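You operate a simulated robot arm through the tools that you are given. There is no shell and no other tool. Be economical: measure what you need, move in short steps, check, and stop when the job is done.

You run a simulated two-armed robot. Do the job below in one go: nothing can be reset, and whatever is moved stays where it is left.

## Task
Hone the clamped black-capped strip clean and prove its burr under the lens.
Fine: grey honing pad, back on its mat; the display must read the limit or less; lens aside and lamp off; the strip stays clamped; the other rusty strip is left as it is. Set down upright: grey honing pad. What is to be rubbed or washed off counts as gone when no trace of it is left.

Only the result counts: the job must be done as asked and must still hold three seconds after the hand-in. Knocking over, shifting, dropping, spilling or breaking anything else fails it.

## Robot
Two 7-joint arms with two-finger parallel grippers on one trunk, on a base that drives. Base frame: it is fixed to the floor where the robot stands at the start and does not move with it; the origin is under the middle of the robot, x ahead of it, y to its left, z up. Readings come in m, degrees, newtons and seconds.
The left shoulder is at the start at [0.05, 0.168, 1.207], the right one opposite. With the tool pointing down near the work surface each hand reaches from about 0.2 to 0.66 m from the robot's upright axis, wherever it stands, measured 20 degrees to its own side. Places, roughly: edge lamp switch [0.7, 0.3, 0.9]; edge viewer clamp lever [0.4, 0.1, 0.9]; grey honing pad (9x6x7 cm) [0.7, 0.1, 0.9]; honing pad mat [0.7, 0.1, 0.9]; lens arm [0.6, 0.1, 1]. Payload 1.57 kg a hand.
The tool frame of a hand sits at the grasp point between the pads (the TCP): z along the fingers, y along the line on which they close. The tips reach 0.03 m beyond it. The gripper opens to 0.08 m. The fingers are 0.017 m wide and 0.012 m thick; the gripper's body (0.04 by 0.082 m) begins 0.08 m behind the TCP.
Orientation is that of the tool frame in the base frame, as a unit quaternion [x, y, z, w]. With the fingers straight down and closing along the base's y, the tool's x points along the base's -x, its y along +y and its z along -z.

## Interface
- The arms move only by the tool drive_tool. It takes "left_series", "right_series" or both (then of equal length, played together; a hand with none holds still); each is a list that holds one entry, the list of rows, each a list of 6 numbers: the shift along the tool's x, y, z in mm, then the turn, a rotation vector about the tool's x, y, z in degrees. In form: [[[dx, dy, dz, ax, ay, az], ...]]. A call has 1 to 20 rows; each row is the pose to reach, as a shift and turn from the pose commanded when the call began, along the tool's axes at that moment. "left_fingers" and "right_fingers" are, for a hand that has rows, the finger opening in mm, from 0 to 80, set as the call begins (left out, the last holds). Rows are played at 5 a second. More than 0.05 m and 8.6 degrees between two rows, or a gripper value outside its range, and nothing of the call is played. Where a pose cannot be reached the arm comes as near as it can. A force on the tool above 40 N (or 10 N above the force at the start of the call, whichever is more), or a blocked arm, ends the call early, and 0.2 s more pass. The fingers move at their own pace (about 0.045 m/s each) and stop on an object; they squeeze with about 27 N. The grip force told is the motor's: it shows also when the fingers shut on nothing. Time passes only in rows, and 0.2 s behind the last, so rows that repeat a pose let the fingers close. It gives the time, the measured TCP pose, the force on the tool (base axes), the opening and the grip force at its end, in the units of the frame above (readings bear some noise), with the torque about the TCP (base axes, N m) and any sound that the robot's microphone picked up, and new pictures: "pictures" is both (left out), scene, wrist or none (wrist: the cameras of the hands that moved).
- Cameras (640 x 400 px; columns grow to the right, rows downward): "scene" is now at [0.1238, 0.0178, 1.4139]; the picture's right is [0.20, -0.98, 0.00], its down [-0.61, -0.13, -0.79] and it looks along [0.77, 0.16, -0.62] (base axes); focal length 214 px, centre (320, 200). "left" rides on the left gripper at [0.072, 0.007, -0.122] in its tool frame; the picture's right is [-0.09, 1.00, 0.00], its down [-0.84, -0.08, -0.54] and it looks along [-0.54, -0.05, 0.84] (tool axes); focal length 238 px, centre (320, 200). "right" rides on the right gripper at [0.072, -0.007, -0.122] in its tool frame; the picture's right is [0.09, 1.00, 0.00], its down [-0.84, 0.08, -0.54] and it looks along [-0.54, 0.05, 0.84] (tool axes); focal length 238 px, centre (320, 200). There is no depth. A picture from a camera that has moved, and an enlarged one, comes with that camera's place and axes in the base frame and with its lens.
- raise_lower(by): slides the trunk up (or, below 0, down) by that many m; the arms and the scene camera ride with it, the base frame stays. It gives what a move gives, with no picture.
- steer(legs): drives the robot by 1 to 6 legs, each [ahead, left, turn to the left] in m, m and degrees, along the robot's own axes; the way and the turn of a leg run together, so that a leg with both is an arc; at most 1.5 m and 180 degrees a leg. The arms and the cameras ride along, it lands a little off, and it stops where it bumps. It gives what a move gives, and a new picture of the scene camera.
- aim_head(pan, tilt): turns the head with the scene camera to pan (to the left, within 80 degrees either way) and tilt (down, from -29 to 69), counted from straight ahead of the robot. It gives what a move gives, and a new picture of the scene camera.
- enlarge(camera, box): a new picture of the part [left, top, right, bottom] of that camera's present view, enlarged. The clock stands still meanwhile.
- job_done(): hands the job in; it is judged then, once.

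Go step by step. Nothing tells you exact positions but the pictures and the camera data: compare them with the known pose of the tool, close in by small moves and look again before you grip or let go. The budget is 120 turns and 260 pictures, counting those below and the enlarged ones. Unless the task says otherwise, let go and move clear before handing in, and close with one line.

The tools are called after "Request:" as a command line: name --argument value ..., lists and objects as JSON in quotes. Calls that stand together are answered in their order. drive_tool: Moves the arms, as the interface text tells. Its arguments: {"type":"object","properties":{"left_series":{"type":"array"},"left_fingers":{"type":"number"},"right_series":{"type":"array"},"right_fingers":{"type":"number"},"pictures":{"type":"string","enum":["both","scene","wrist","none"]}},"required":[]} The other tools are called the same way: raise_lower (by) slides the trunk up or down; steer (legs) drives the base; aim_head (pan, tilt) turns the head that bears the scene camera; enlarge (camera, box) takes an enlarged picture of a part of a camera's view; job_done () hands the job in.

At the start:

```text
t: 0.0
left_tcp_pos: [0.2882, 0.2929, 1.2453]
left_orientation: [0.0, 1.0, 0.0, 0.0]
left_wrist_force: [0.0, 0.3, -0.1]
left_wrist_torque: [0.01, 0.02, 0.01]
left_opening: 0.0802
left_gripper_force: 0.1
right_tcp_pos: [0.2815, -0.0385, 1.2928]
right_orientation: [0.0, 1.0, 0.001, 0.001]
right_wrist_force: [0.2, -0.5, 1.2]
right_wrist_torque: [-0.01, -0.03, -0.02]
right_opening: 0.08
right_gripper_force: 0.0
trunk travel left (down, up): [-0.375, 0.068]
robot x, y, heading: [0.001, -0.0003, 0.1]
head pan, tilt: [11.8, 38.2]
```

scene: 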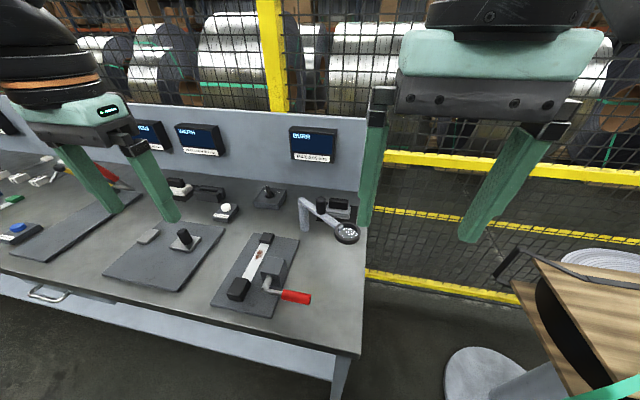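
right: 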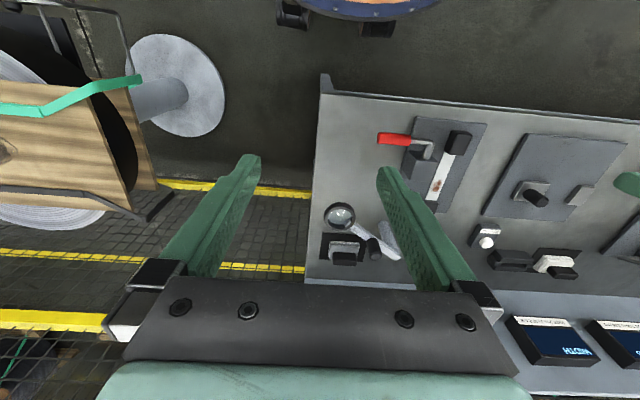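
left: 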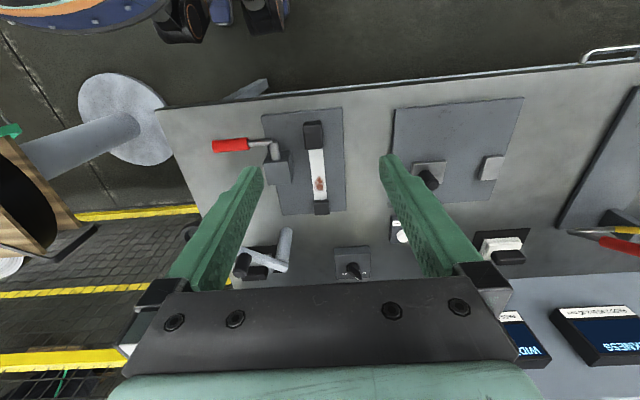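

I see a bench with a clamped strip on a plate, a lens arm, a small pad near it, and displays behind. I'll look closer before moving.

Request:
enlarge --camera "scene" --box '[200, 110, 380, 330]'

Request:
enlarge --camera "left" --box '[200, 90, 540, 300]'

Request:
enlarge --camera "scene" --box '[0, 100, 240, 300]'

Request:
enlarge --camera "right" --box '[300, 90, 640, 300]'

```text
1.82 times, centred on (290, 220) of scene
camera zoom: at [0.1238, 0.0178, 1.4139], right [0.2, -0.98, 0.0], down [-0.61, -0.13, -0.79], along [0.77, 0.16, -0.62], focal length 390 px, centre (374, 164)
```

zoom: 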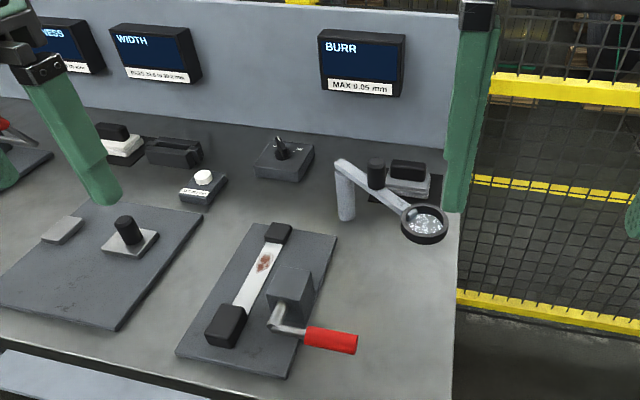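

```text
1.88 times, centred on (370, 195) of left
camera zoom: at [0.2155, 0.2999, 1.3685], right [0.09, 1.0, 0.0], down [0.84, -0.08, 0.54], along [0.54, -0.05, -0.84], focal length 449 px, centre (226, 209)
```

zoom: 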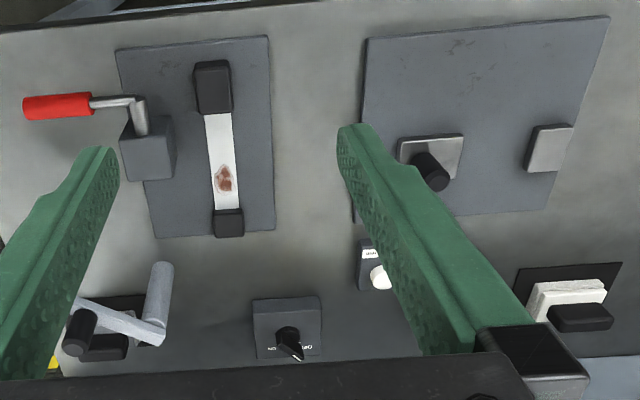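

```text
2.00 times, centred on (120, 200) of scene
camera zoom: at [0.1238, 0.0178, 1.4139], right [0.2, -0.98, 0.0], down [-0.61, -0.13, -0.79], along [0.77, 0.16, -0.62], focal length 429 px, centre (720, 200)
```

zoom: 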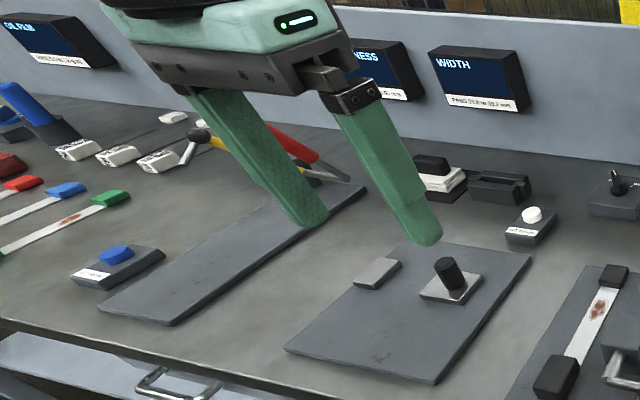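

```text
1.88 times, centred on (470, 195) of right
camera zoom: at [0.2096, -0.0466, 1.4151], right [-0.09, 1.0, 0.0], down [0.84, 0.08, 0.54], along [0.54, 0.05, -0.84], focal length 449 px, centre (38, 209)
```

zoom: 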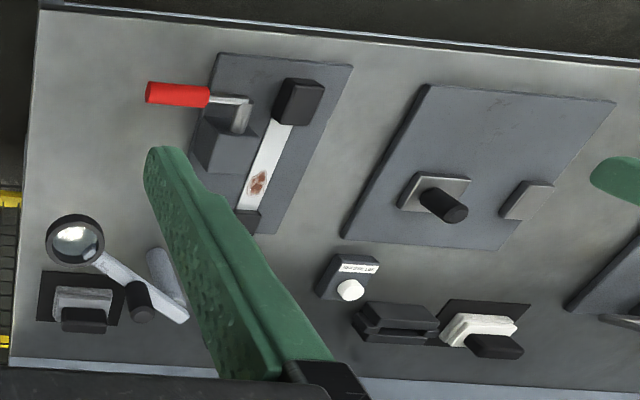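

The pad (black handle, grey block) is at about (0.71, 0.08), the rust spot at about (0.476, 0.273, 0.897) and the lens post at (0.615, 0.174). The post-to-lens length matches a swing over the spot. The pad is just out of reach, so I'll drive a little ahead and left.

Request:
steer --legs '[[0.08, 0.12, 0]]'

Request:
aim_head --pan -8 --tilt 42

Request:
enlarge --camera "scene" --box '[220, 80, 420, 230]'

```text
t: 1.8
left_tcp_pos: [0.3596, 0.4105, 1.2448]
left_orientation: [0.002, 1.0, -0.001, 0.0]
left_wrist_force: [-0.5, 0.4, -0.3]
left_wrist_torque: [0.03, 0.01, -0.01]
left_opening: 0.0797
left_gripper_force: 0.1
right_tcp_pos: [0.3499, 0.0792, 1.2933]
right_orientation: [0.001, 1.0, 0.001, 0.001]
right_wrist_force: [0.6, -0.2, 0.2]
right_wrist_torque: [-0.01, 0.02, 0.02]
right_opening: 0.0797
right_gripper_force: 0.1
trunk travel left (down, up): [-0.375, 0.068]
robot x, y, heading: [0.0695, 0.1184, -0.3]
head pan, tilt: [11.8, 38.2]
stopped in leg 1: the robot was blocked; the commanded pose is now the measured one
camera scene: at [0.194, 0.1364, 1.4138], right [0.2, -0.98, 0.0], down [-0.61, -0.12, -0.79], along [0.77, 0.16, -0.62], focal length 214 px, centre (320, 200)
```

scene: 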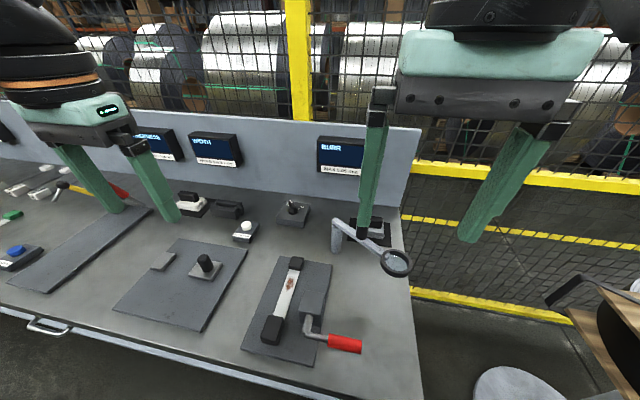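

```text
t: 2.6
left_tcp_pos: [0.3582, 0.4108, 1.2461]
left_orientation: [0.001, 1.0, 0.001, 0.0]
left_wrist_force: [-0.1, 0.1, -0.3]
left_wrist_torque: [-0.02, 0.02, -0.01]
left_opening: 0.0798
left_gripper_force: 0.0
right_tcp_pos: [0.3507, 0.0786, 1.2935]
right_orientation: [0.002, 1.0, 0.0, 0.0]
right_wrist_force: [0.2, -0.5, -0.7]
right_wrist_torque: [-0.01, 0.01, 0.01]
right_opening: 0.08
right_gripper_force: 0.0
trunk travel left (down, up): [-0.375, 0.068]
robot x, y, heading: [0.0682, 0.1182, -0.1]
head pan, tilt: [-8.0, 42.0]
camera scene: at [0.1921, 0.107, 1.4083], right [-0.14, -0.99, 0.0], down [-0.66, 0.09, -0.74], along [0.74, -0.11, -0.67], focal length 214 px, centre (320, 200)
```

scene: 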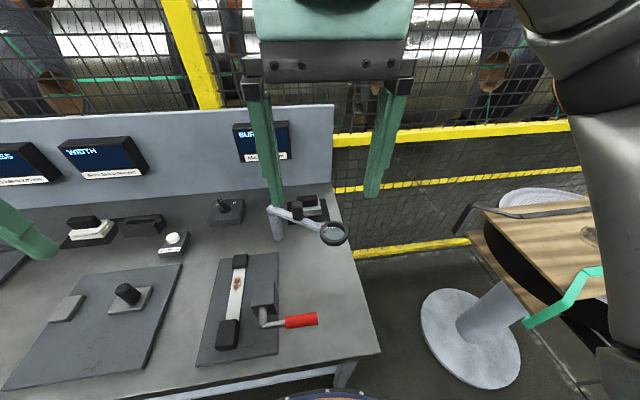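

```text
2.67 times, centred on (320, 155) of scene
camera zoom: at [0.1921, 0.107, 1.4083], right [-0.14, -0.99, 0.0], down [-0.66, 0.09, -0.74], along [0.74, -0.11, -0.67], focal length 572 px, centre (320, 320)
```

zoom: 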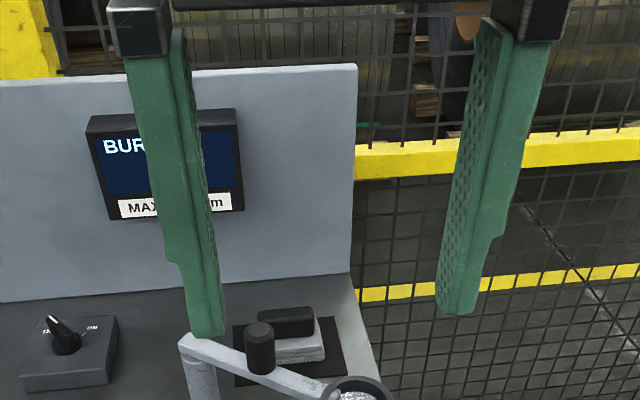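

The robot is at (0.068, 0.118) and the pad handle is at about (0.72, 0.073), running along y. I'll yaw the right hand so its fingers close along x, and bring it above and short of the pad.

Request:
drive_tool --right_series '[[[-20, 0, 12, 0, 0, -7.5], [-40, 0, 24, 0, 0, -15], [-60, 0, 36, 0, 0, -22.5], [-80, 0, 48, 0, 0, -30], [-100, 0, 60, 0, 0, -37.5], [-120, 0, 72, 0, 0, -45], [-145, 0, 84, 0, 0, -52.5], [-170, 0, 96, 0, 0, -60], [-195, 0, 108, 0, 0, -67.5], [-220, 0, 115, 0, 0, -75], [-245, 0, 120, 0, 0, -82.5], [-270, 0, 125, 0, 0, -90], [-290, 0, 125, 0, 0, -90]]]'

```text
t: 5.4
left_tcp_pos: [0.359, 0.4106, 1.2441]
left_orientation: [0.002, 1.0, 0.0, 0.0]
left_wrist_force: [0.4, -0.6, 0.3]
left_wrist_torque: [-0.01, 0.0, -0.02]
left_opening: 0.0799
left_gripper_force: 0.1
right_tcp_pos: [0.4022, 0.0949, 1.147]
right_orientation: [-0.699, 0.715, -0.001, 0.004]
right_wrist_force: [0.0, 0.2, 0.8]
right_wrist_torque: [0.01, 0.02, 0.03]
right_opening: 0.0802
right_gripper_force: 0.0
right hand out of reach, approached as far as the arm can: row 9, 10, 11, 12, 13
trunk travel left (down, up): [-0.375, 0.068]
robot x, y, heading: [0.0687, 0.1197, -0.1]
head pan, tilt: [-8.0, 42.0]
camera scene: at [0.1931, 0.1062, 1.4081], right [-0.14, -0.99, 0.0], down [-0.66, 0.1, -0.74], along [0.73, -0.11, -0.67], focal length 214 px, centre (320, 200)
camera right: at [0.4068, 0.021, 1.2683], right [-1.0, -0.07, -0.01], down [-0.06, 0.84, 0.54], along [-0.03, 0.54, -0.84], focal length 238 px, centre (320, 200)
```

scene: 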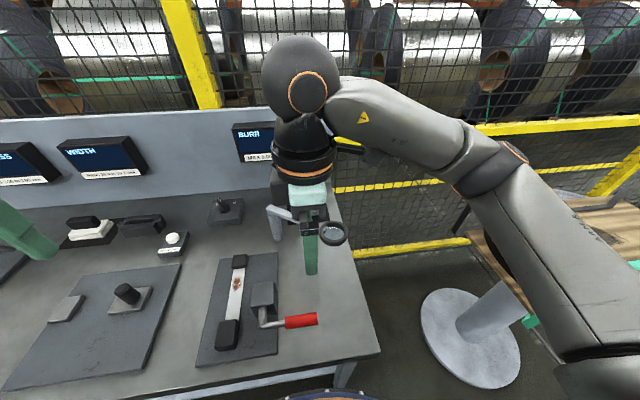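
right: 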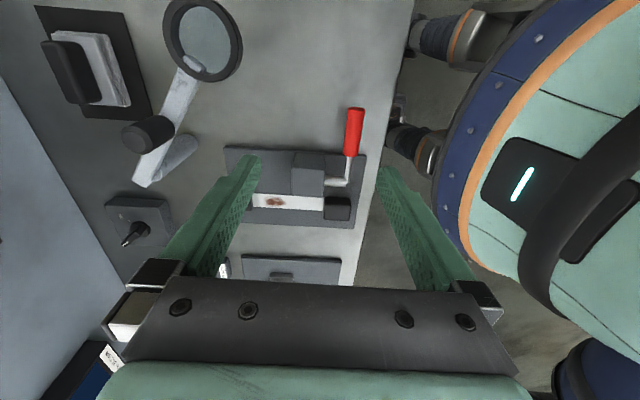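

The right arm can't reach the pad with this yaw from the front. Standing at the bench's right end facing +y would put everything within reach with the natural grip direction, so I'll restore the right hand and check that space.

Request:
drive_tool --right_series '[[[0, 20, -10, 0, 0, 8], [0, 40, -20, 0, 0, 16], [0, 60, -30, 0, 0, 24], [0, 80, -40, 0, 0, 32], [0, 100, -50, 0, 0, 40], [0, 120, -60, 0, 0, 48], [0, 140, -70, 0, 0, 56], [0, 160, -80, 0, 0, 64], [0, 180, -90, 0, 0, 72], [0, 200, -100, 0, 0, 80], [0, 220, -110, 0, 0, 88]]]' --pictures "none"

Request:
aim_head --pan -60 --tilt 45

```text
t: 7.7
left_tcp_pos: [0.3589, 0.4103, 1.2456]
left_orientation: [0.002, 1.0, 0.0, -0.001]
left_wrist_force: [-0.6, -0.4, 0.2]
left_wrist_torque: [-0.02, 0.04, -0.03]
left_opening: 0.0799
left_gripper_force: 0.1
right_tcp_pos: [0.2182, 0.0983, 1.2319]
right_orientation: [-0.077, 0.994, 0.0, -0.072]
right_wrist_force: [-3.0, -0.4, -17.0]
right_wrist_torque: [0.41, -1.28, -0.02]
right_opening: 0.08
right_gripper_force: 0.1
trunk travel left (down, up): [-0.375, 0.068]
robot x, y, heading: [0.0723, 0.1201, -0.4]
head pan, tilt: [-8.0, 42.0]
stopped in row 11 (right hand): the force on the tool passed its limit at 94 N (the readings are from after the stop); the commanded pose is now the measured one
```

```text
t: 8.9
left_tcp_pos: [0.3588, 0.4116, 1.2455]
left_orientation: [0.002, 1.0, 0.0, 0.0]
left_wrist_force: [0.5, -0.5, -1.4]
left_wrist_torque: [0.0, 0.02, 0.02]
left_opening: 0.0802
left_gripper_force: 0.1
right_tcp_pos: [0.2183, 0.0968, 1.2343]
right_orientation: [-0.079, 0.994, 0.004, -0.072]
right_wrist_force: [-16.8, -22.4, -48.7]
right_wrist_torque: [4.47, -5.21, 0.91]
right_opening: 0.08
right_gripper_force: 0.0
trunk travel left (down, up): [-0.375, 0.068]
robot x, y, heading: [0.0711, 0.1187, -0.2]
head pan, tilt: [-60.0, 45.0]
camera scene: at [0.1946, 0.0989, 1.4174], right [-0.23, -0.97, 0.0], down [-0.57, 0.13, -0.81], along [0.79, -0.18, -0.59], focal length 214 px, centre (320, 200)
```

scene: 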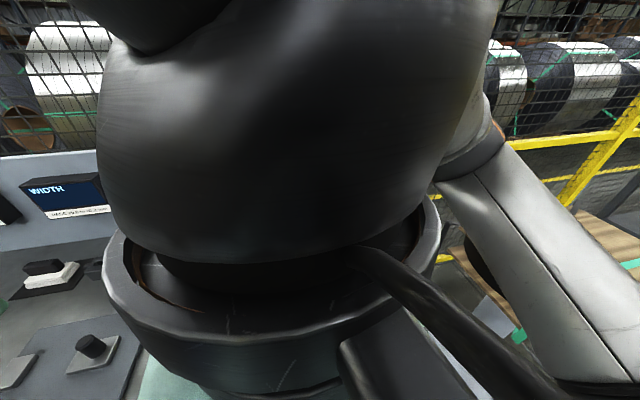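

The right wrist is pressing against the head, so I'll move it forward, right and down.

Request:
drive_tool --right_series '[[[-30, -5, 20, 0, 0, 0], [-60, -30, 30, 0, 0, 0], [-90, -60, 40, 0, 0, 0], [-110, -90, 50, 0, 0, 0], [-120, -130, 50, 0, 0, 0], [-120, -170, 50, 0, 0, 0]]]' --pictures "none"

Request:
aim_head --pan -60 --tilt 45

```text
t: 10.3
left_tcp_pos: [0.3578, 0.4105, 1.2446]
left_orientation: [0.002, 1.0, 0.0, 0.001]
left_wrist_force: [0.5, -0.7, 0.2]
left_wrist_torque: [0.02, 0.02, -0.02]
left_opening: 0.0802
left_gripper_force: 0.1
right_tcp_pos: [0.3553, -0.0502, 1.1651]
right_orientation: [-0.081, 0.994, 0.005, -0.07]
right_wrist_force: [-0.1, -0.2, 0.1]
right_wrist_torque: [0.0, 0.01, -0.01]
right_opening: 0.0801
right_gripper_force: 0.0
trunk travel left (down, up): [-0.375, 0.068]
robot x, y, heading: [0.0672, 0.1147, -0.0]
head pan, tilt: [-60.0, 45.0]
```

```text
t: 10.9
left_tcp_pos: [0.3583, 0.4107, 1.2443]
left_orientation: [0.001, 1.0, 0.0, 0.0]
left_wrist_force: [0.4, 0.5, 1.0]
left_wrist_torque: [0.02, -0.02, 0.0]
left_opening: 0.0796
left_gripper_force: 0.0
right_tcp_pos: [0.3556, -0.0508, 1.1669]
right_orientation: [-0.08, 0.994, 0.006, -0.07]
right_wrist_force: [0.7, 0.0, 0.3]
right_wrist_torque: [-0.02, 0.01, 0.01]
right_opening: 0.0802
right_gripper_force: 0.2
trunk travel left (down, up): [-0.375, 0.068]
robot x, y, heading: [0.0687, 0.1212, -0.4]
head pan, tilt: [-60.0, 45.0]
camera scene: at [0.1498, 0.0485, 1.404], right [-0.87, -0.5, 0.0], down [-0.35, 0.61, -0.71], along [0.35, -0.61, -0.71], focal length 214 px, centre (320, 200)
```

scene: 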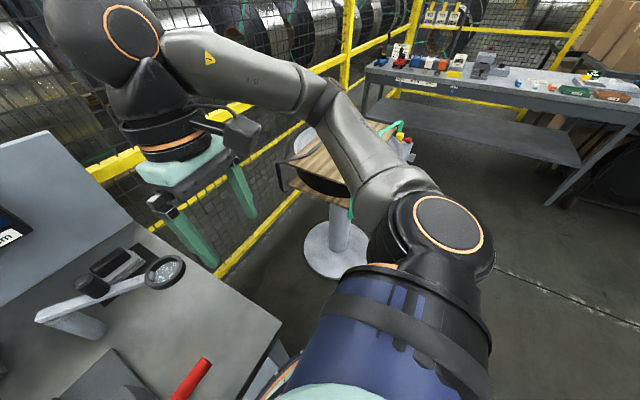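

There is room at the front-right corner of the bench between it and the spool stand. I'll back off, move right, go forward to about (0.25, -0.29) and turn left 32°, so the left hand can reach both pad and strip.

Request:
steer --legs '[[-0.25, 0, 0], [0, -0.41, 0], [0.43, 0, 0], [0, 0, 32]]'

Request:
aim_head --pan 10 --tilt 45

```text
t: 18.9
left_tcp_pos: [0.5292, 0.0035, 1.2445]
left_orientation: [-0.004, 1.0, -0.001, 0.001]
left_wrist_force: [-0.3, 0.3, -0.6]
left_wrist_torque: [-0.04, -0.01, -0.01]
left_opening: 0.0798
left_gripper_force: 0.1
right_tcp_pos: [0.5311, -0.4582, 1.1652]
right_orientation: [-0.087, 0.994, 0.005, -0.072]
right_wrist_force: [-0.3, 0.6, 0.3]
right_wrist_torque: [0.03, -0.01, 0.01]
right_opening: 0.0801
right_gripper_force: 0.1
trunk travel left (down, up): [-0.375, 0.068]
robot x, y, heading: [0.2462, -0.2902, 0.7]
head pan, tilt: [-60.0, 45.0]
stopped in leg 3: the robot was blocked; the commanded pose is now the measured one
camera scene: at [0.3251, -0.3625, 1.404], right [-0.86, -0.51, 0.0], down [-0.36, 0.61, -0.71], along [0.36, -0.61, -0.71], focal length 214 px, centre (320, 200)
```

scene: 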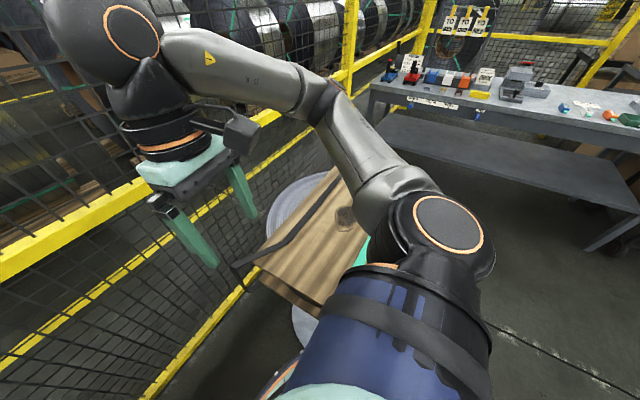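

```text
t: 20.3
left_tcp_pos: [0.5286, 0.0039, 1.2457]
left_orientation: [-0.004, 1.0, -0.001, 0.001]
left_wrist_force: [0.1, 0.8, -0.4]
left_wrist_torque: [-0.01, 0.01, 0.02]
left_opening: 0.0801
left_gripper_force: 0.1
right_tcp_pos: [0.5311, -0.459, 1.1658]
right_orientation: [-0.086, 0.994, 0.004, -0.07]
right_wrist_force: [0.3, -0.2, 0.1]
right_wrist_torque: [0.02, -0.01, -0.01]
right_opening: 0.0801
right_gripper_force: 0.1
trunk travel left (down, up): [-0.375, 0.068]
robot x, y, heading: [0.2454, -0.2964, 0.9]
head pan, tilt: [10.0, 45.0]
camera scene: at [0.3637, -0.2778, 1.404], right [0.18, -0.98, 0.0], down [-0.7, -0.13, -0.71], along [0.7, 0.13, -0.71], focal length 214 px, centre (320, 200)
```

scene: 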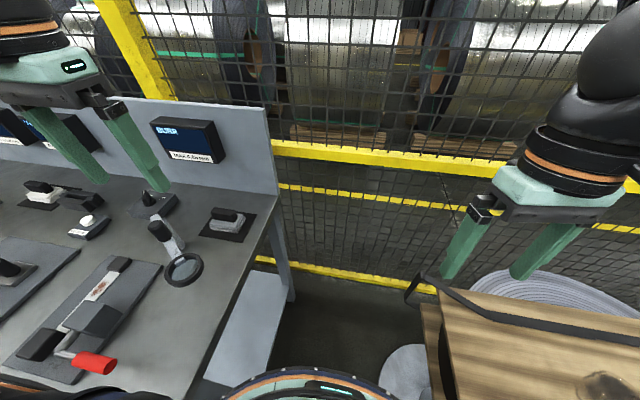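

I'm at (0.246, -0.296) with heading 0.9°. I'll back off slightly and turn left.

Request:
steer --legs '[[-0.01, 0, 0], [0, 0, 31]]'

Request:
aim_head --pan 12 --tilt 42

```text
t: 22.3
left_tcp_pos: [0.3517, 0.1069, 1.2439]
left_orientation: [-0.221, 0.975, -0.006, 0.003]
left_wrist_force: [0.4, -0.2, -0.1]
left_wrist_torque: [0.02, 0.0, 0.01]
left_opening: 0.0801
left_gripper_force: 0.1
right_tcp_pos: [0.5476, -0.3115, 1.1683]
right_orientation: [-0.298, 0.952, -0.016, -0.068]
right_wrist_force: [0.6, 0.1, 0.4]
right_wrist_torque: [0.03, -0.02, -0.02]
right_opening: 0.0797
right_gripper_force: 0.2
trunk travel left (down, up): [-0.375, 0.068]
robot x, y, heading: [0.2279, -0.2897, 25.6]
head pan, tilt: [10.0, 45.0]
stopped in leg 2: the robot was blocked; the commanded pose is now the measured one
camera scene: at [0.318, -0.2158, 1.4047], right [0.58, -0.81, 0.01], down [-0.57, -0.42, -0.71], along [0.58, 0.41, -0.7], focal length 214 px, centre (320, 200)
```

scene: 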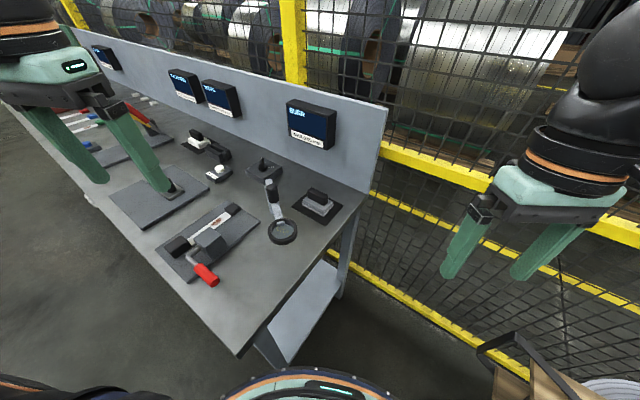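

```text
t: 22.9
left_tcp_pos: [0.3469, 0.1087, 1.2433]
left_orientation: [-0.222, 0.975, -0.007, 0.005]
left_wrist_force: [-0.2, 0.4, -0.1]
left_wrist_torque: [0.02, 0.01, 0.03]
left_opening: 0.0799
left_gripper_force: 0.0
right_tcp_pos: [0.5465, -0.3079, 1.1713]
right_orientation: [-0.3, 0.952, -0.018, -0.065]
right_wrist_force: [0.3, -0.2, 0.4]
right_wrist_torque: [0.01, 0.02, 0.02]
right_opening: 0.0802
right_gripper_force: 0.0
trunk travel left (down, up): [-0.375, 0.068]
robot x, y, heading: [0.2276, -0.2909, 25.7]
head pan, tilt: [12.0, 42.0]
camera scene: at [0.3147, -0.2098, 1.4087], right [0.61, -0.79, 0.02], down [-0.52, -0.42, -0.75], along [0.6, 0.45, -0.67], focal length 214 px, centre (320, 200)
```

scene: 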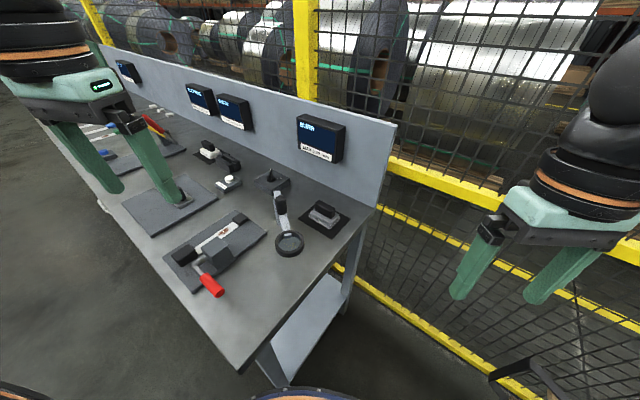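

Everything is in range from here, with the pad handle confirmed at (0.72, 0.073). I'll ease off the contact, raise the trunk a little, and bring the left hand over the pad with fingers closing along x.

Request:
steer --legs '[[-0.012, 0, 0]]'

Request:
raise_lower --by 0.06

```text
t: 23.6
left_tcp_pos: [0.3528, 0.1058, 1.2446]
left_orientation: [-0.219, 0.976, -0.004, 0.003]
left_wrist_force: [0.6, -0.2, -0.2]
left_wrist_torque: [-0.01, 0.0, 0.04]
left_opening: 0.0799
left_gripper_force: 0.1
right_tcp_pos: [0.5499, -0.3124, 1.1685]
right_orientation: [-0.298, 0.952, -0.014, -0.069]
right_wrist_force: [0.2, -0.1, -1.3]
right_wrist_torque: [-0.01, -0.02, 0.01]
right_opening: 0.0796
right_gripper_force: 0.1
trunk travel left (down, up): [-0.375, 0.068]
robot x, y, heading: [0.2264, -0.2859, 25.4]
head pan, tilt: [12.0, 42.0]
stopped in leg 1: the robot was blocked; the commanded pose is now the measured one
camera scene: at [0.3211, -0.2133, 1.4089], right [0.61, -0.79, 0.01], down [-0.53, -0.41, -0.74], along [0.59, 0.45, -0.67], focal length 214 px, centre (320, 200)
```

scene: 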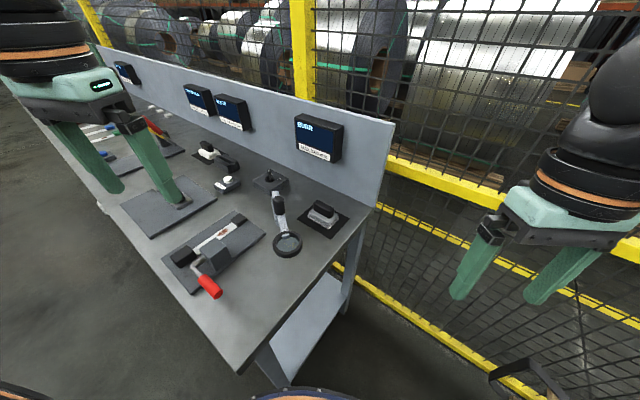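

```text
t: 24.6
left_tcp_pos: [0.3627, 0.1, 1.305]
left_orientation: [-0.221, 0.975, 0.0, -0.002]
left_wrist_force: [0.8, -0.1, 0.7]
left_wrist_torque: [0.0, 0.0, 0.0]
left_opening: 0.0801
left_gripper_force: 0.1
right_tcp_pos: [0.5601, -0.3157, 1.2252]
right_orientation: [-0.299, 0.951, -0.01, -0.073]
right_wrist_force: [-0.1, -0.4, -0.4]
right_wrist_torque: [0.01, -0.03, 0.01]
right_opening: 0.0798
right_gripper_force: 0.1
trunk travel left (down, up): [-0.435, 0.008]
robot x, y, heading: [0.222, -0.2866, 25.7]
head pan, tilt: [12.0, 42.0]
```

The base seems wedged against something, so I'll try easing diagonally away.

Request:
steer --legs '[[-0.02, -0.015, 0]]'

Request:
aim_head --pan 40 --tilt 69

Request:
aim_head --pan -55 --tilt 69

```text
t: 25.3
left_tcp_pos: [0.3609, 0.102, 1.3048]
left_orientation: [-0.223, 0.975, -0.002, 0.0]
left_wrist_force: [0.1, 0.6, 0.0]
left_wrist_torque: [0.01, 0.01, 0.0]
left_opening: 0.0801
left_gripper_force: 0.2
right_tcp_pos: [0.5593, -0.3145, 1.2257]
right_orientation: [-0.3, 0.951, -0.012, -0.072]
right_wrist_force: [0.7, -0.4, 0.7]
right_wrist_torque: [-0.01, 0.02, -0.05]
right_opening: 0.0797
right_gripper_force: 0.1
trunk travel left (down, up): [-0.435, 0.008]
robot x, y, heading: [0.2247, -0.2888, 26.1]
head pan, tilt: [12.0, 42.0]
stopped in leg 1: the robot was blocked; the commanded pose is now the measured one
camera scene: at [0.3314, -0.2173, 1.4682], right [0.61, -0.79, 0.0], down [-0.53, -0.41, -0.74], along [0.59, 0.45, -0.67], focal length 214 px, centre (320, 200)
```

scene: 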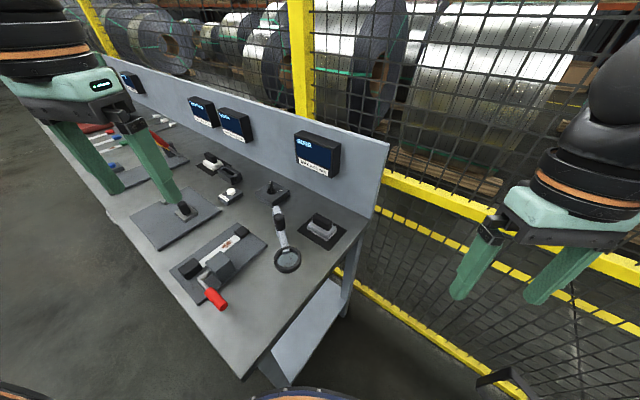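

```text
t: 26.2
left_tcp_pos: [0.3626, 0.1017, 1.3037]
left_orientation: [-0.221, 0.975, -0.002, -0.002]
left_wrist_force: [-0.1, 0.1, 0.0]
left_wrist_torque: [0.0, 0.0, 0.01]
left_opening: 0.0799
left_gripper_force: 0.1
right_tcp_pos: [0.5597, -0.3142, 1.2254]
right_orientation: [-0.299, 0.951, -0.013, -0.074]
right_wrist_force: [-0.5, 0.1, 0.4]
right_wrist_torque: [-0.01, 0.02, -0.02]
right_opening: 0.0799
right_gripper_force: 0.1
trunk travel left (down, up): [-0.435, 0.008]
robot x, y, heading: [0.2277, -0.2886, 25.9]
head pan, tilt: [40.0, 68.8]
camera scene: at [0.2894, -0.2173, 1.4347], right [0.91, -0.41, 0.0], down [-0.39, -0.85, -0.36], along [0.15, 0.33, -0.93], focal length 214 px, centre (320, 200)
```

scene: 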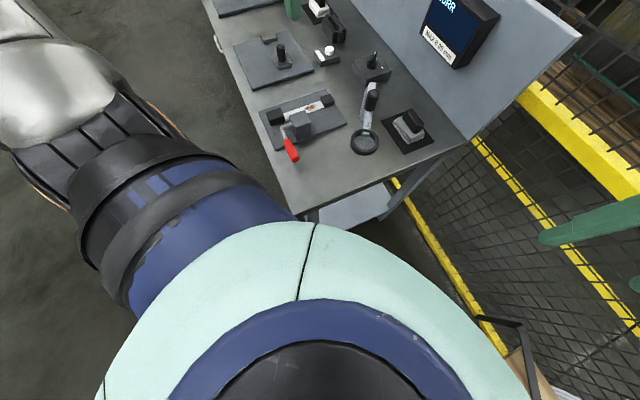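

```text
t: 28.0
left_tcp_pos: [0.3631, 0.1029, 1.3043]
left_orientation: [-0.222, 0.975, -0.003, -0.001]
left_wrist_force: [0.1, -0.3, -0.4]
left_wrist_torque: [0.02, 0.02, 0.02]
left_opening: 0.0799
left_gripper_force: 0.0
right_tcp_pos: [0.5607, -0.3143, 1.2243]
right_orientation: [-0.299, 0.951, -0.012, -0.073]
right_wrist_force: [0.0, 0.5, 0.0]
right_wrist_torque: [-0.01, 0.0, -0.04]
right_opening: 0.08
right_gripper_force: 0.0
trunk travel left (down, up): [-0.435, 0.008]
robot x, y, heading: [0.2291, -0.2892, 25.7]
head pan, tilt: [-55.0, 68.8]
camera scene: at [0.3154, -0.2956, 1.4347], right [-0.49, -0.87, 0.01], down [-0.81, 0.45, -0.36], along [0.31, -0.18, -0.93], focal length 214 px, centre (320, 200)
```

scene: 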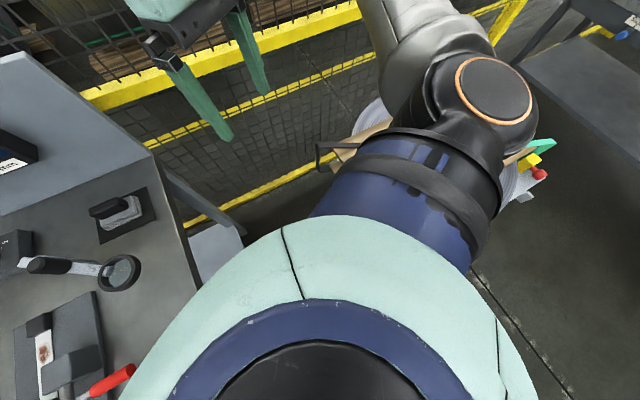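

The base is wedged but stable, and the arms reach from here, so I'll carry on. Left hand goes over the pad.

Request:
drive_tool --left_series '[[[-31, -18, 10, 0, 0, -6.4], [-62, -36, 20, 0, 0, -12.8], [-93, -55, 40, 0, 0, -19.2], [-124, -73, 60, 0, 0, -25.6], [-155, -91, 80, 0, 0, -32], [-185, -109, 100, 0, 0, -38.4], [-216, -127, 120, 0, 0, -44.8], [-247, -145, 140, 0, 0, -51.2], [-278, -164, 170, 0, 0, -57.6], [-309, -182, 200, 0, 0, -64.2]]]'

```text
t: 30.2
left_tcp_pos: [0.6009, 0.103, 1.1197]
left_orientation: [0.707, -0.707, 0.002, 0.002]
left_wrist_force: [0.6, -0.3, 0.2]
left_wrist_torque: [-0.01, 0.02, -0.01]
left_opening: 0.0796
left_gripper_force: 0.1
left hand out of reach, approached as far as the arm can: row 7, 8, 9, 10
right_tcp_pos: [0.5605, -0.3142, 1.2256]
right_orientation: [-0.299, 0.952, -0.012, -0.073]
right_wrist_force: [-0.1, 0.1, 0.5]
right_wrist_torque: [-0.02, 0.01, -0.01]
right_opening: 0.08
right_gripper_force: 0.1
trunk travel left (down, up): [-0.435, 0.008]
robot x, y, heading: [0.2255, -0.2908, 25.7]
head pan, tilt: [-55.0, 68.8]
camera scene: at [0.3154, -0.2957, 1.4347], right [-0.49, -0.87, 0.01], down [-0.81, 0.45, -0.36], along [0.31, -0.18, -0.93], focal length 214 px, centre (320, 200)
camera left: at [0.5932, 0.0319, 1.2431], right [-1.0, 0.09, 0.0], down [0.08, 0.84, 0.54], along [0.05, 0.54, -0.84], focal length 238 px, centre (320, 200)
```

scene: 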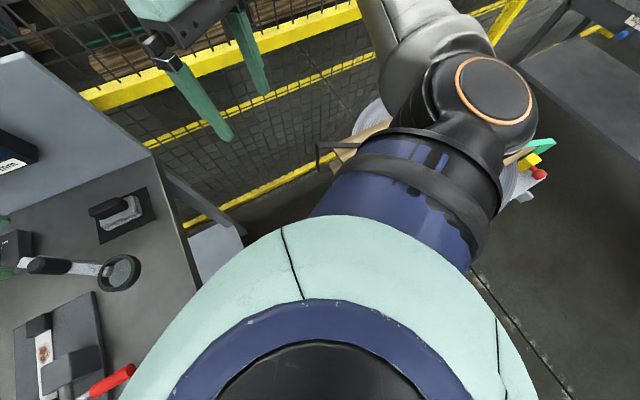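
left: 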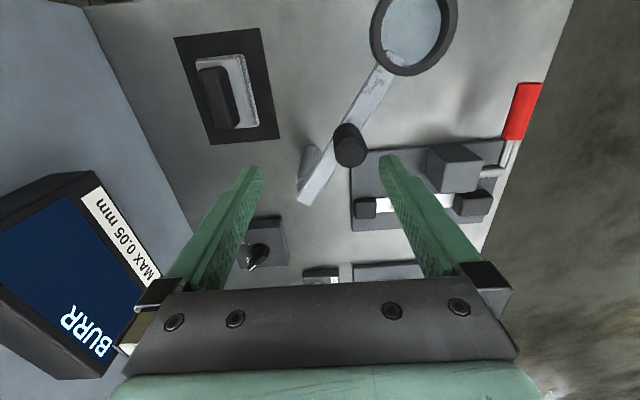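

High up, the arm's reach is shorter, so I'll go round the lens on its right side, descend to about z 0.985, and then move in towards the pad.

Request:
drive_tool --left_series '[[[50, -10, 0, 0, 0, 0], [100, -20, 0, 0, 0, 0], [100, -30, 40, 0, 0, 0], [100, -45, 80, 0, 0, 0], [100, -60, 120, 0, 0, 0], [100, -60, 130, 0, 0, 0], [85, -80, 135, 0, 0, 0], [70, -100, 135, 0, 0, 0]]]' --pictures "wrist"

Request:
aim_head --pan 15 --tilt 50

```text
refused: row 1 steps farther than a row can; nothing moved
```

```text
t: 31.6
left_tcp_pos: [0.5996, 0.1034, 1.1197]
left_orientation: [-0.706, 0.709, -0.002, -0.002]
left_wrist_force: [0.4, -0.2, -0.3]
left_wrist_torque: [-0.04, -0.01, 0.01]
left_opening: 0.0801
left_gripper_force: 0.0
right_tcp_pos: [0.5608, -0.3153, 1.2249]
right_orientation: [-0.299, 0.951, -0.013, -0.073]
right_wrist_force: [-0.6, 0.3, -0.1]
right_wrist_torque: [-0.01, -0.01, -0.01]
right_opening: 0.0799
right_gripper_force: 0.0
trunk travel left (down, up): [-0.435, 0.008]
robot x, y, heading: [0.2268, -0.2849, 25.7]
head pan, tilt: [15.0, 50.0]
camera scene: at [0.3251, -0.2182, 1.4563], right [0.65, -0.76, 0.0], down [-0.58, -0.5, -0.64], along [0.48, 0.42, -0.77], focal length 214 px, centre (320, 200)
```

scene: 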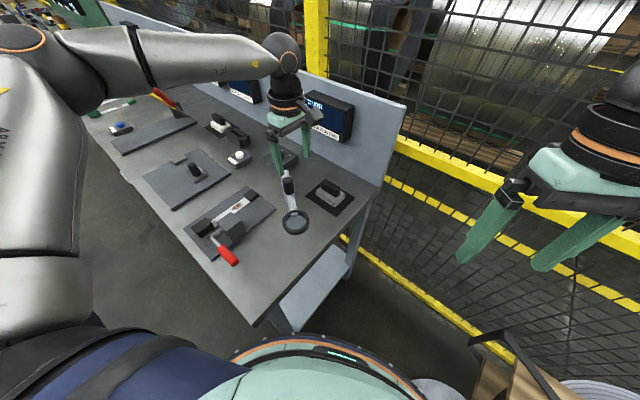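

The first step was slightly too long; I'll resend it with smaller rows.

Request:
drive_tool --left_series '[[[35, -7, 0, 0, 0, 0], [70, -14, 0, 0, 0, 0], [100, -20, 0, 0, 0, 0], [100, -30, 40, 0, 0, 0], [100, -45, 80, 0, 0, 0], [100, -60, 120, 0, 0, 0], [100, -60, 130, 0, 0, 0], [85, -80, 135, 0, 0, 0], [70, -100, 135, 0, 0, 0]]]' --pictures "both"

```text
t: 33.6
left_tcp_pos: [0.5705, 0.0789, 1.0389]
left_orientation: [-0.706, 0.708, -0.001, -0.002]
left_wrist_force: [0.8, -0.1, 0.4]
left_wrist_torque: [-0.03, 0.02, 0.0]
left_opening: 0.08
left_gripper_force: 0.1
left hand out of reach, approached as far as the arm can: row 1, 2, 3, 4, 5, 6, 7, 8, 9
right_tcp_pos: [0.561, -0.3134, 1.2243]
right_orientation: [-0.299, 0.951, -0.012, -0.073]
right_wrist_force: [-0.1, -0.5, -0.3]
right_wrist_torque: [-0.03, 0.02, 0.01]
right_opening: 0.0799
right_gripper_force: 0.0
trunk travel left (down, up): [-0.435, 0.008]
robot x, y, heading: [0.2245, -0.2858, 25.6]
head pan, tilt: [15.0, 50.0]
camera scene: at [0.3252, -0.2182, 1.4563], right [0.65, -0.76, 0.0], down [-0.58, -0.5, -0.64], along [0.48, 0.42, -0.77], focal length 214 px, centre (320, 200)
camera left: at [0.5645, 0.0084, 1.1642], right [-1.0, 0.1, 0.0], down [0.08, 0.84, 0.54], along [0.05, 0.54, -0.84], focal length 238 px, centre (320, 200)
```

scene: 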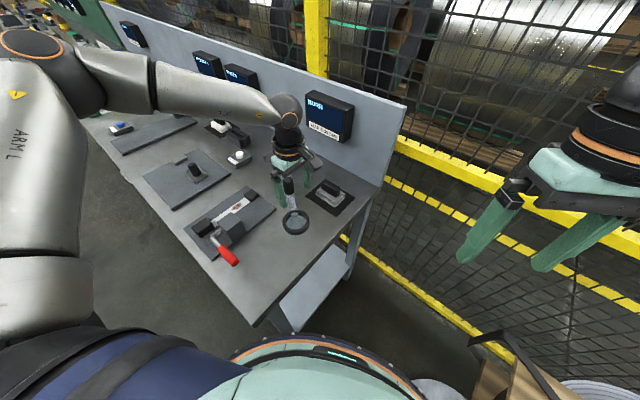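
left: 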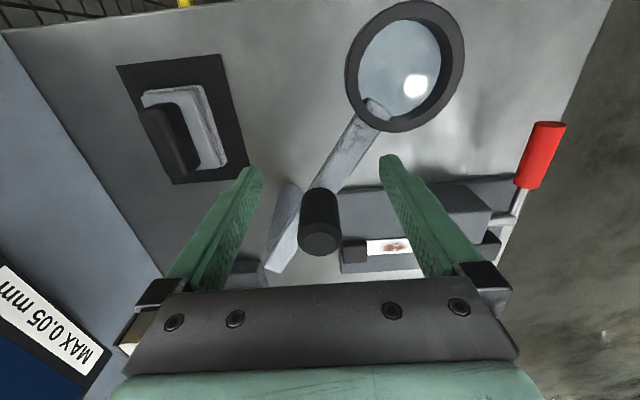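

This yaw runs into a joint limit. Gripping the handle along its length (closing along y) would need almost no yaw, so I'll measure the handle first.

Request:
enlarge --camera "left" --box '[100, 40, 260, 200]'

Request:
drive_tool --left_series '[[[0, 0, -25, 0, 0, 0], [0, 5, -50, 0, 0, 0], [0, 10, -75, 0, 0, 0], [0, 10, -100, 0, 0, 8], [0, 10, -100, 0, 0, 16], [0, 10, -100, 0, 0, 24], [0, 10, -100, 0, 0, 32], [0, 10, -100, 0, 0, 40], [0, 10, -100, 0, 0, 48], [0, 10, -100, 0, 0, 56], [0, 10, -100, 0, 0, 64], [0, 10, -100, 0, 0, 72], [0, 10, -100, 0, 0, 80], [0, 10, -100, 0, 0, 88], [0, 10, -100, 0, 0, 90]]]' --pictures "none"

```text
2.50 times, centred on (180, 120) of left
camera zoom: at [0.5645, 0.0084, 1.1642], right [-1.0, 0.1, 0.0], down [0.08, 0.84, 0.54], along [0.05, 0.54, -0.84], focal length 596 px, centre (670, 400)
```

zoom: 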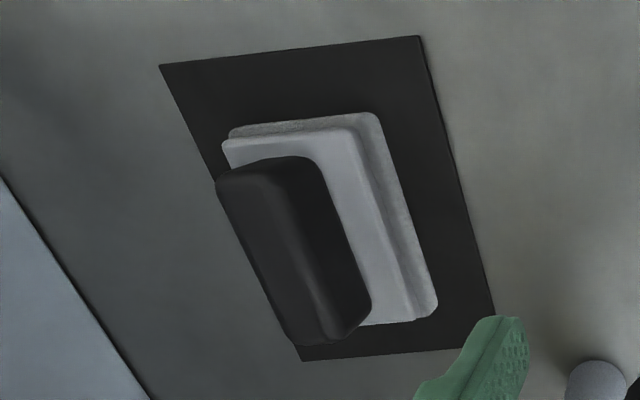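

```text
t: 36.8
left_tcp_pos: [0.5628, 0.0781, 1.1409]
left_orientation: [0.002, 1.0, -0.002, -0.001]
left_wrist_force: [0.3, 0.1, 0.2]
left_wrist_torque: [-0.01, 0.02, -0.01]
left_opening: 0.0802
left_gripper_force: 0.0
right_tcp_pos: [0.56, -0.3147, 1.2251]
right_orientation: [-0.299, 0.952, -0.011, -0.073]
right_wrist_force: [0.4, 0.7, 0.1]
right_wrist_torque: [0.05, -0.03, -0.01]
right_opening: 0.0801
right_gripper_force: 0.1
trunk travel left (down, up): [-0.435, 0.008]
robot x, y, heading: [0.2247, -0.2925, 25.9]
head pan, tilt: [15.0, 50.0]
```

The handle is about 7 cm long along y, top at about z 0.935 and centred near (0.7255, 0.076), so there is little clearance in an 8 cm opening. I'll test whether the arm reaches over it with this yaw.

Request:
drive_tool --left_series '[[[-30, -18, 5, 0, 0, 0], [-60, -36, 10, 0, 0, 0], [-95, -56, 20, 0, 0, 0], [-115, -56, 55, 0, 0, 0], [-130, -45, 90, 0, 0, 0], [-140, -30, 120, 0, 0, 0]]]'

```text
t: 38.1
left_tcp_pos: [0.5829, 0.0779, 1.0862]
left_orientation: [0.001, 1.0, -0.001, 0.003]
left_wrist_force: [-0.1, 0.6, -0.1]
left_wrist_torque: [0.01, 0.01, -0.01]
left_opening: 0.08
left_gripper_force: 0.1
left hand out of reach, approached as far as the arm can: row 1, 2, 3, 4, 5, 6
right_tcp_pos: [0.5586, -0.3145, 1.2264]
right_orientation: [-0.3, 0.951, -0.011, -0.072]
right_wrist_force: [-0.7, 0.2, 0.3]
right_wrist_torque: [0.04, -0.02, 0.02]
right_opening: 0.0799
right_gripper_force: 0.0
trunk travel left (down, up): [-0.435, 0.008]
robot x, y, heading: [0.2283, -0.2887, 26.1]
head pan, tilt: [15.0, 50.0]
stopped in row 6 (left hand): the force on the tool passed its limit at 53 N (the readings are from after the stop); the commanded pose is now the measured one
camera scene: at [0.3231, -0.2192, 1.4571], right [0.65, -0.76, 0.0], down [-0.58, -0.5, -0.64], along [0.48, 0.42, -0.77], focal length 214 px, centre (320, 200)
camera left: at [0.5107, 0.0845, 1.2098], right [0.09, 1.0, 0.0], down [0.83, -0.08, 0.55], along [0.55, -0.05, -0.84], focal length 238 px, centre (320, 200)
```

scene: 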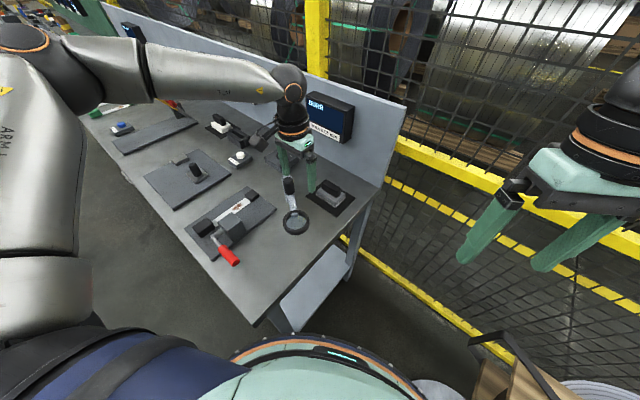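
left: 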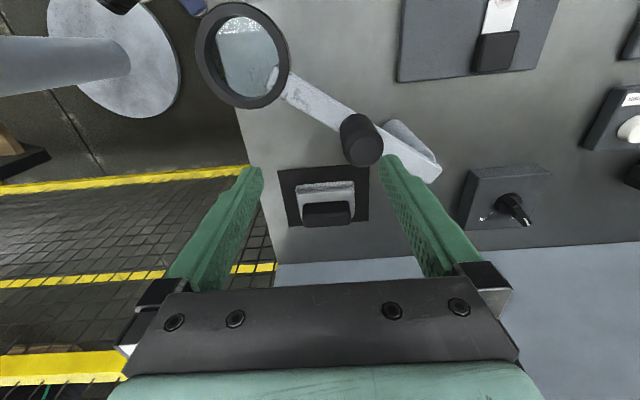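

A finger tip brushed the lens knob top, and the arm is oddly limited up here. I'll lift, move off to the right of the bench, come down in free space, and test reach at working height.

Request:
drive_tool --left_series '[[[0, 0, -30, 0, 0, 0], [10, -40, -35, 0, 0, 0], [20, -80, -35, 0, 0, 0], [30, -120, -35, 0, 0, 0], [30, -160, -35, 0, 0, 0], [30, -200, -30, 0, 0, 0], [10, -200, 0, 0, 0, 0], [-10, -200, 40, 0, 0, 0], [-25, -200, 70, 0, 0, 0], [-37, -200, 96, 0, 0, 0]]]'

```text
t: 40.3
left_tcp_pos: [0.5145, -0.0148, 1.056]
left_orientation: [0.001, 1.0, -0.002, 0.004]
left_wrist_force: [0.2, 0.2, -0.4]
left_wrist_torque: [-0.01, 0.0, -0.02]
left_opening: 0.0801
left_gripper_force: 0.0
left hand out of reach, approached as far as the arm can: row 3, 4, 5, 6, 7, 8, 9, 10
right_tcp_pos: [0.5591, -0.3151, 1.2252]
right_orientation: [-0.299, 0.951, -0.011, -0.072]
right_wrist_force: [1.0, 0.5, 0.1]
right_wrist_torque: [0.02, -0.01, 0.02]
right_opening: 0.0802
right_gripper_force: 0.1
trunk travel left (down, up): [-0.435, 0.008]
robot x, y, heading: [0.2287, -0.2881, 25.9]
head pan, tilt: [15.0, 50.0]
camera scene: at [0.3242, -0.2188, 1.4566], right [0.65, -0.76, 0.0], down [-0.58, -0.5, -0.64], along [0.48, 0.42, -0.77], focal length 214 px, centre (320, 200)
camera left: at [0.4414, -0.0082, 1.1792], right [0.09, 1.0, 0.0], down [0.83, -0.08, 0.55], along [0.55, -0.05, -0.84], focal length 238 px, centre (320, 200)
```

scene: 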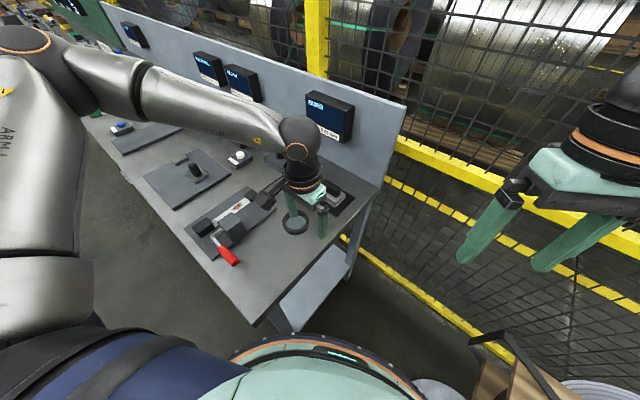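
left: 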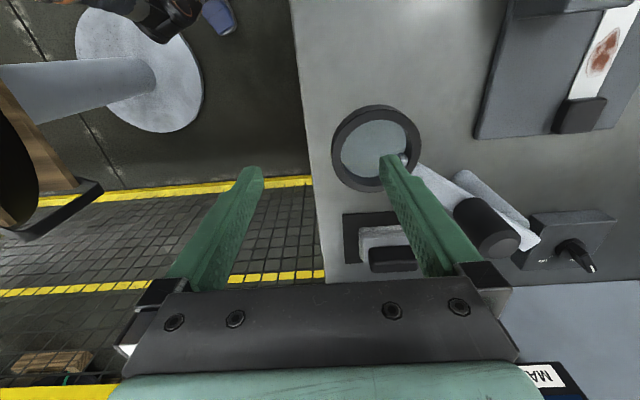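

The left arm is limited when reaching inward: it needs targets 20° or more to its own side. I'll lift clear of the lens and turn the robot right about 16°.

Request:
drive_tool --left_series '[[[0, 0, -40, 0, 0, 0], [0, 0, -80, 0, 0, 0], [0, 0, -110, 0, 0, 0]]]' --pictures "none"

Request:
steer --legs '[[0, 0, -16]]'

```text
t: 41.1
left_tcp_pos: [0.5135, -0.0143, 1.1664]
left_orientation: [0.001, 1.0, -0.002, 0.003]
left_wrist_force: [0.5, 0.3, -0.1]
left_wrist_torque: [0.0, 0.01, 0.02]
left_opening: 0.08
left_gripper_force: 0.1
right_tcp_pos: [0.5603, -0.3151, 1.2236]
right_orientation: [-0.3, 0.951, -0.011, -0.073]
right_wrist_force: [0.3, -0.2, -0.8]
right_wrist_torque: [-0.02, 0.01, -0.02]
right_opening: 0.08
right_gripper_force: 0.1
trunk travel left (down, up): [-0.435, 0.008]
robot x, y, heading: [0.223, -0.287, 25.7]
head pan, tilt: [15.0, 50.0]
```

```text
t: 41.8
left_tcp_pos: [0.5191, -0.0203, 1.1668]
left_orientation: [0.008, 1.0, -0.001, 0.002]
left_wrist_force: [1.1, 0.2, 0.5]
left_wrist_torque: [-0.01, 0.02, -0.06]
left_opening: 0.0798
left_gripper_force: 0.1
right_tcp_pos: [0.5618, -0.3228, 1.2254]
right_orientation: [-0.293, 0.953, -0.008, -0.073]
right_wrist_force: [0.0, 0.6, 0.2]
right_wrist_torque: [0.03, 0.01, -0.01]
right_opening: 0.0803
right_gripper_force: 0.1
trunk travel left (down, up): [-0.435, 0.008]
robot x, y, heading: [0.2294, -0.29, 25.1]
head pan, tilt: [15.0, 50.0]
stopped in leg 1: the robot was blocked; the commanded pose is now the measured one
camera scene: at [0.3281, -0.2233, 1.4564], right [0.64, -0.77, 0.0], down [-0.59, -0.49, -0.64], along [0.49, 0.41, -0.77], focal length 214 px, centre (320, 200)
```

scene: 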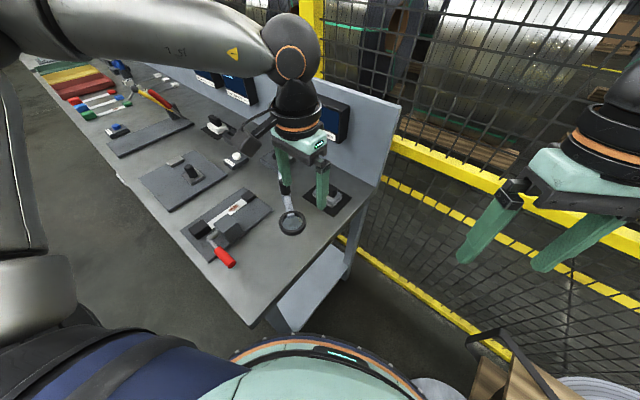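

The base is still jammed. The way I came in was along +x, so I'll try straight back along base -x.

Request:
steer --legs '[[-0.09, 0.042, 0]]'

```text
t: 42.5
left_tcp_pos: [0.5175, -0.0183, 1.1657]
left_orientation: [0.006, 1.0, 0.0, 0.003]
left_wrist_force: [-0.1, 0.9, 0.2]
left_wrist_torque: [0.02, 0.02, -0.01]
left_opening: 0.0798
left_gripper_force: 0.0
right_tcp_pos: [0.5612, -0.3194, 1.2251]
right_orientation: [-0.296, 0.952, -0.009, -0.072]
right_wrist_force: [-0.1, 1.1, -0.4]
right_wrist_torque: [0.02, -0.01, 0.01]
right_opening: 0.08
right_gripper_force: 0.1
trunk travel left (down, up): [-0.435, 0.008]
robot x, y, heading: [0.2283, -0.29, 25.2]
head pan, tilt: [15.0, 50.0]
stopped in leg 1: the robot was blocked; the commanded pose is now the measured one
camera scene: at [0.327, -0.2226, 1.4566], right [0.65, -0.76, 0.0], down [-0.59, -0.49, -0.64], along [0.49, 0.42, -0.77], focal length 214 px, centre (320, 200)
```

scene: 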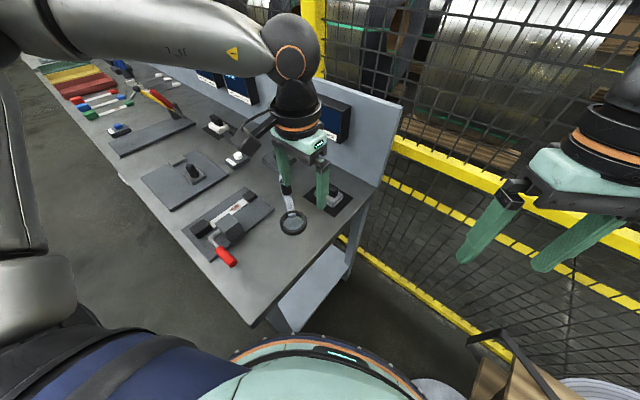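

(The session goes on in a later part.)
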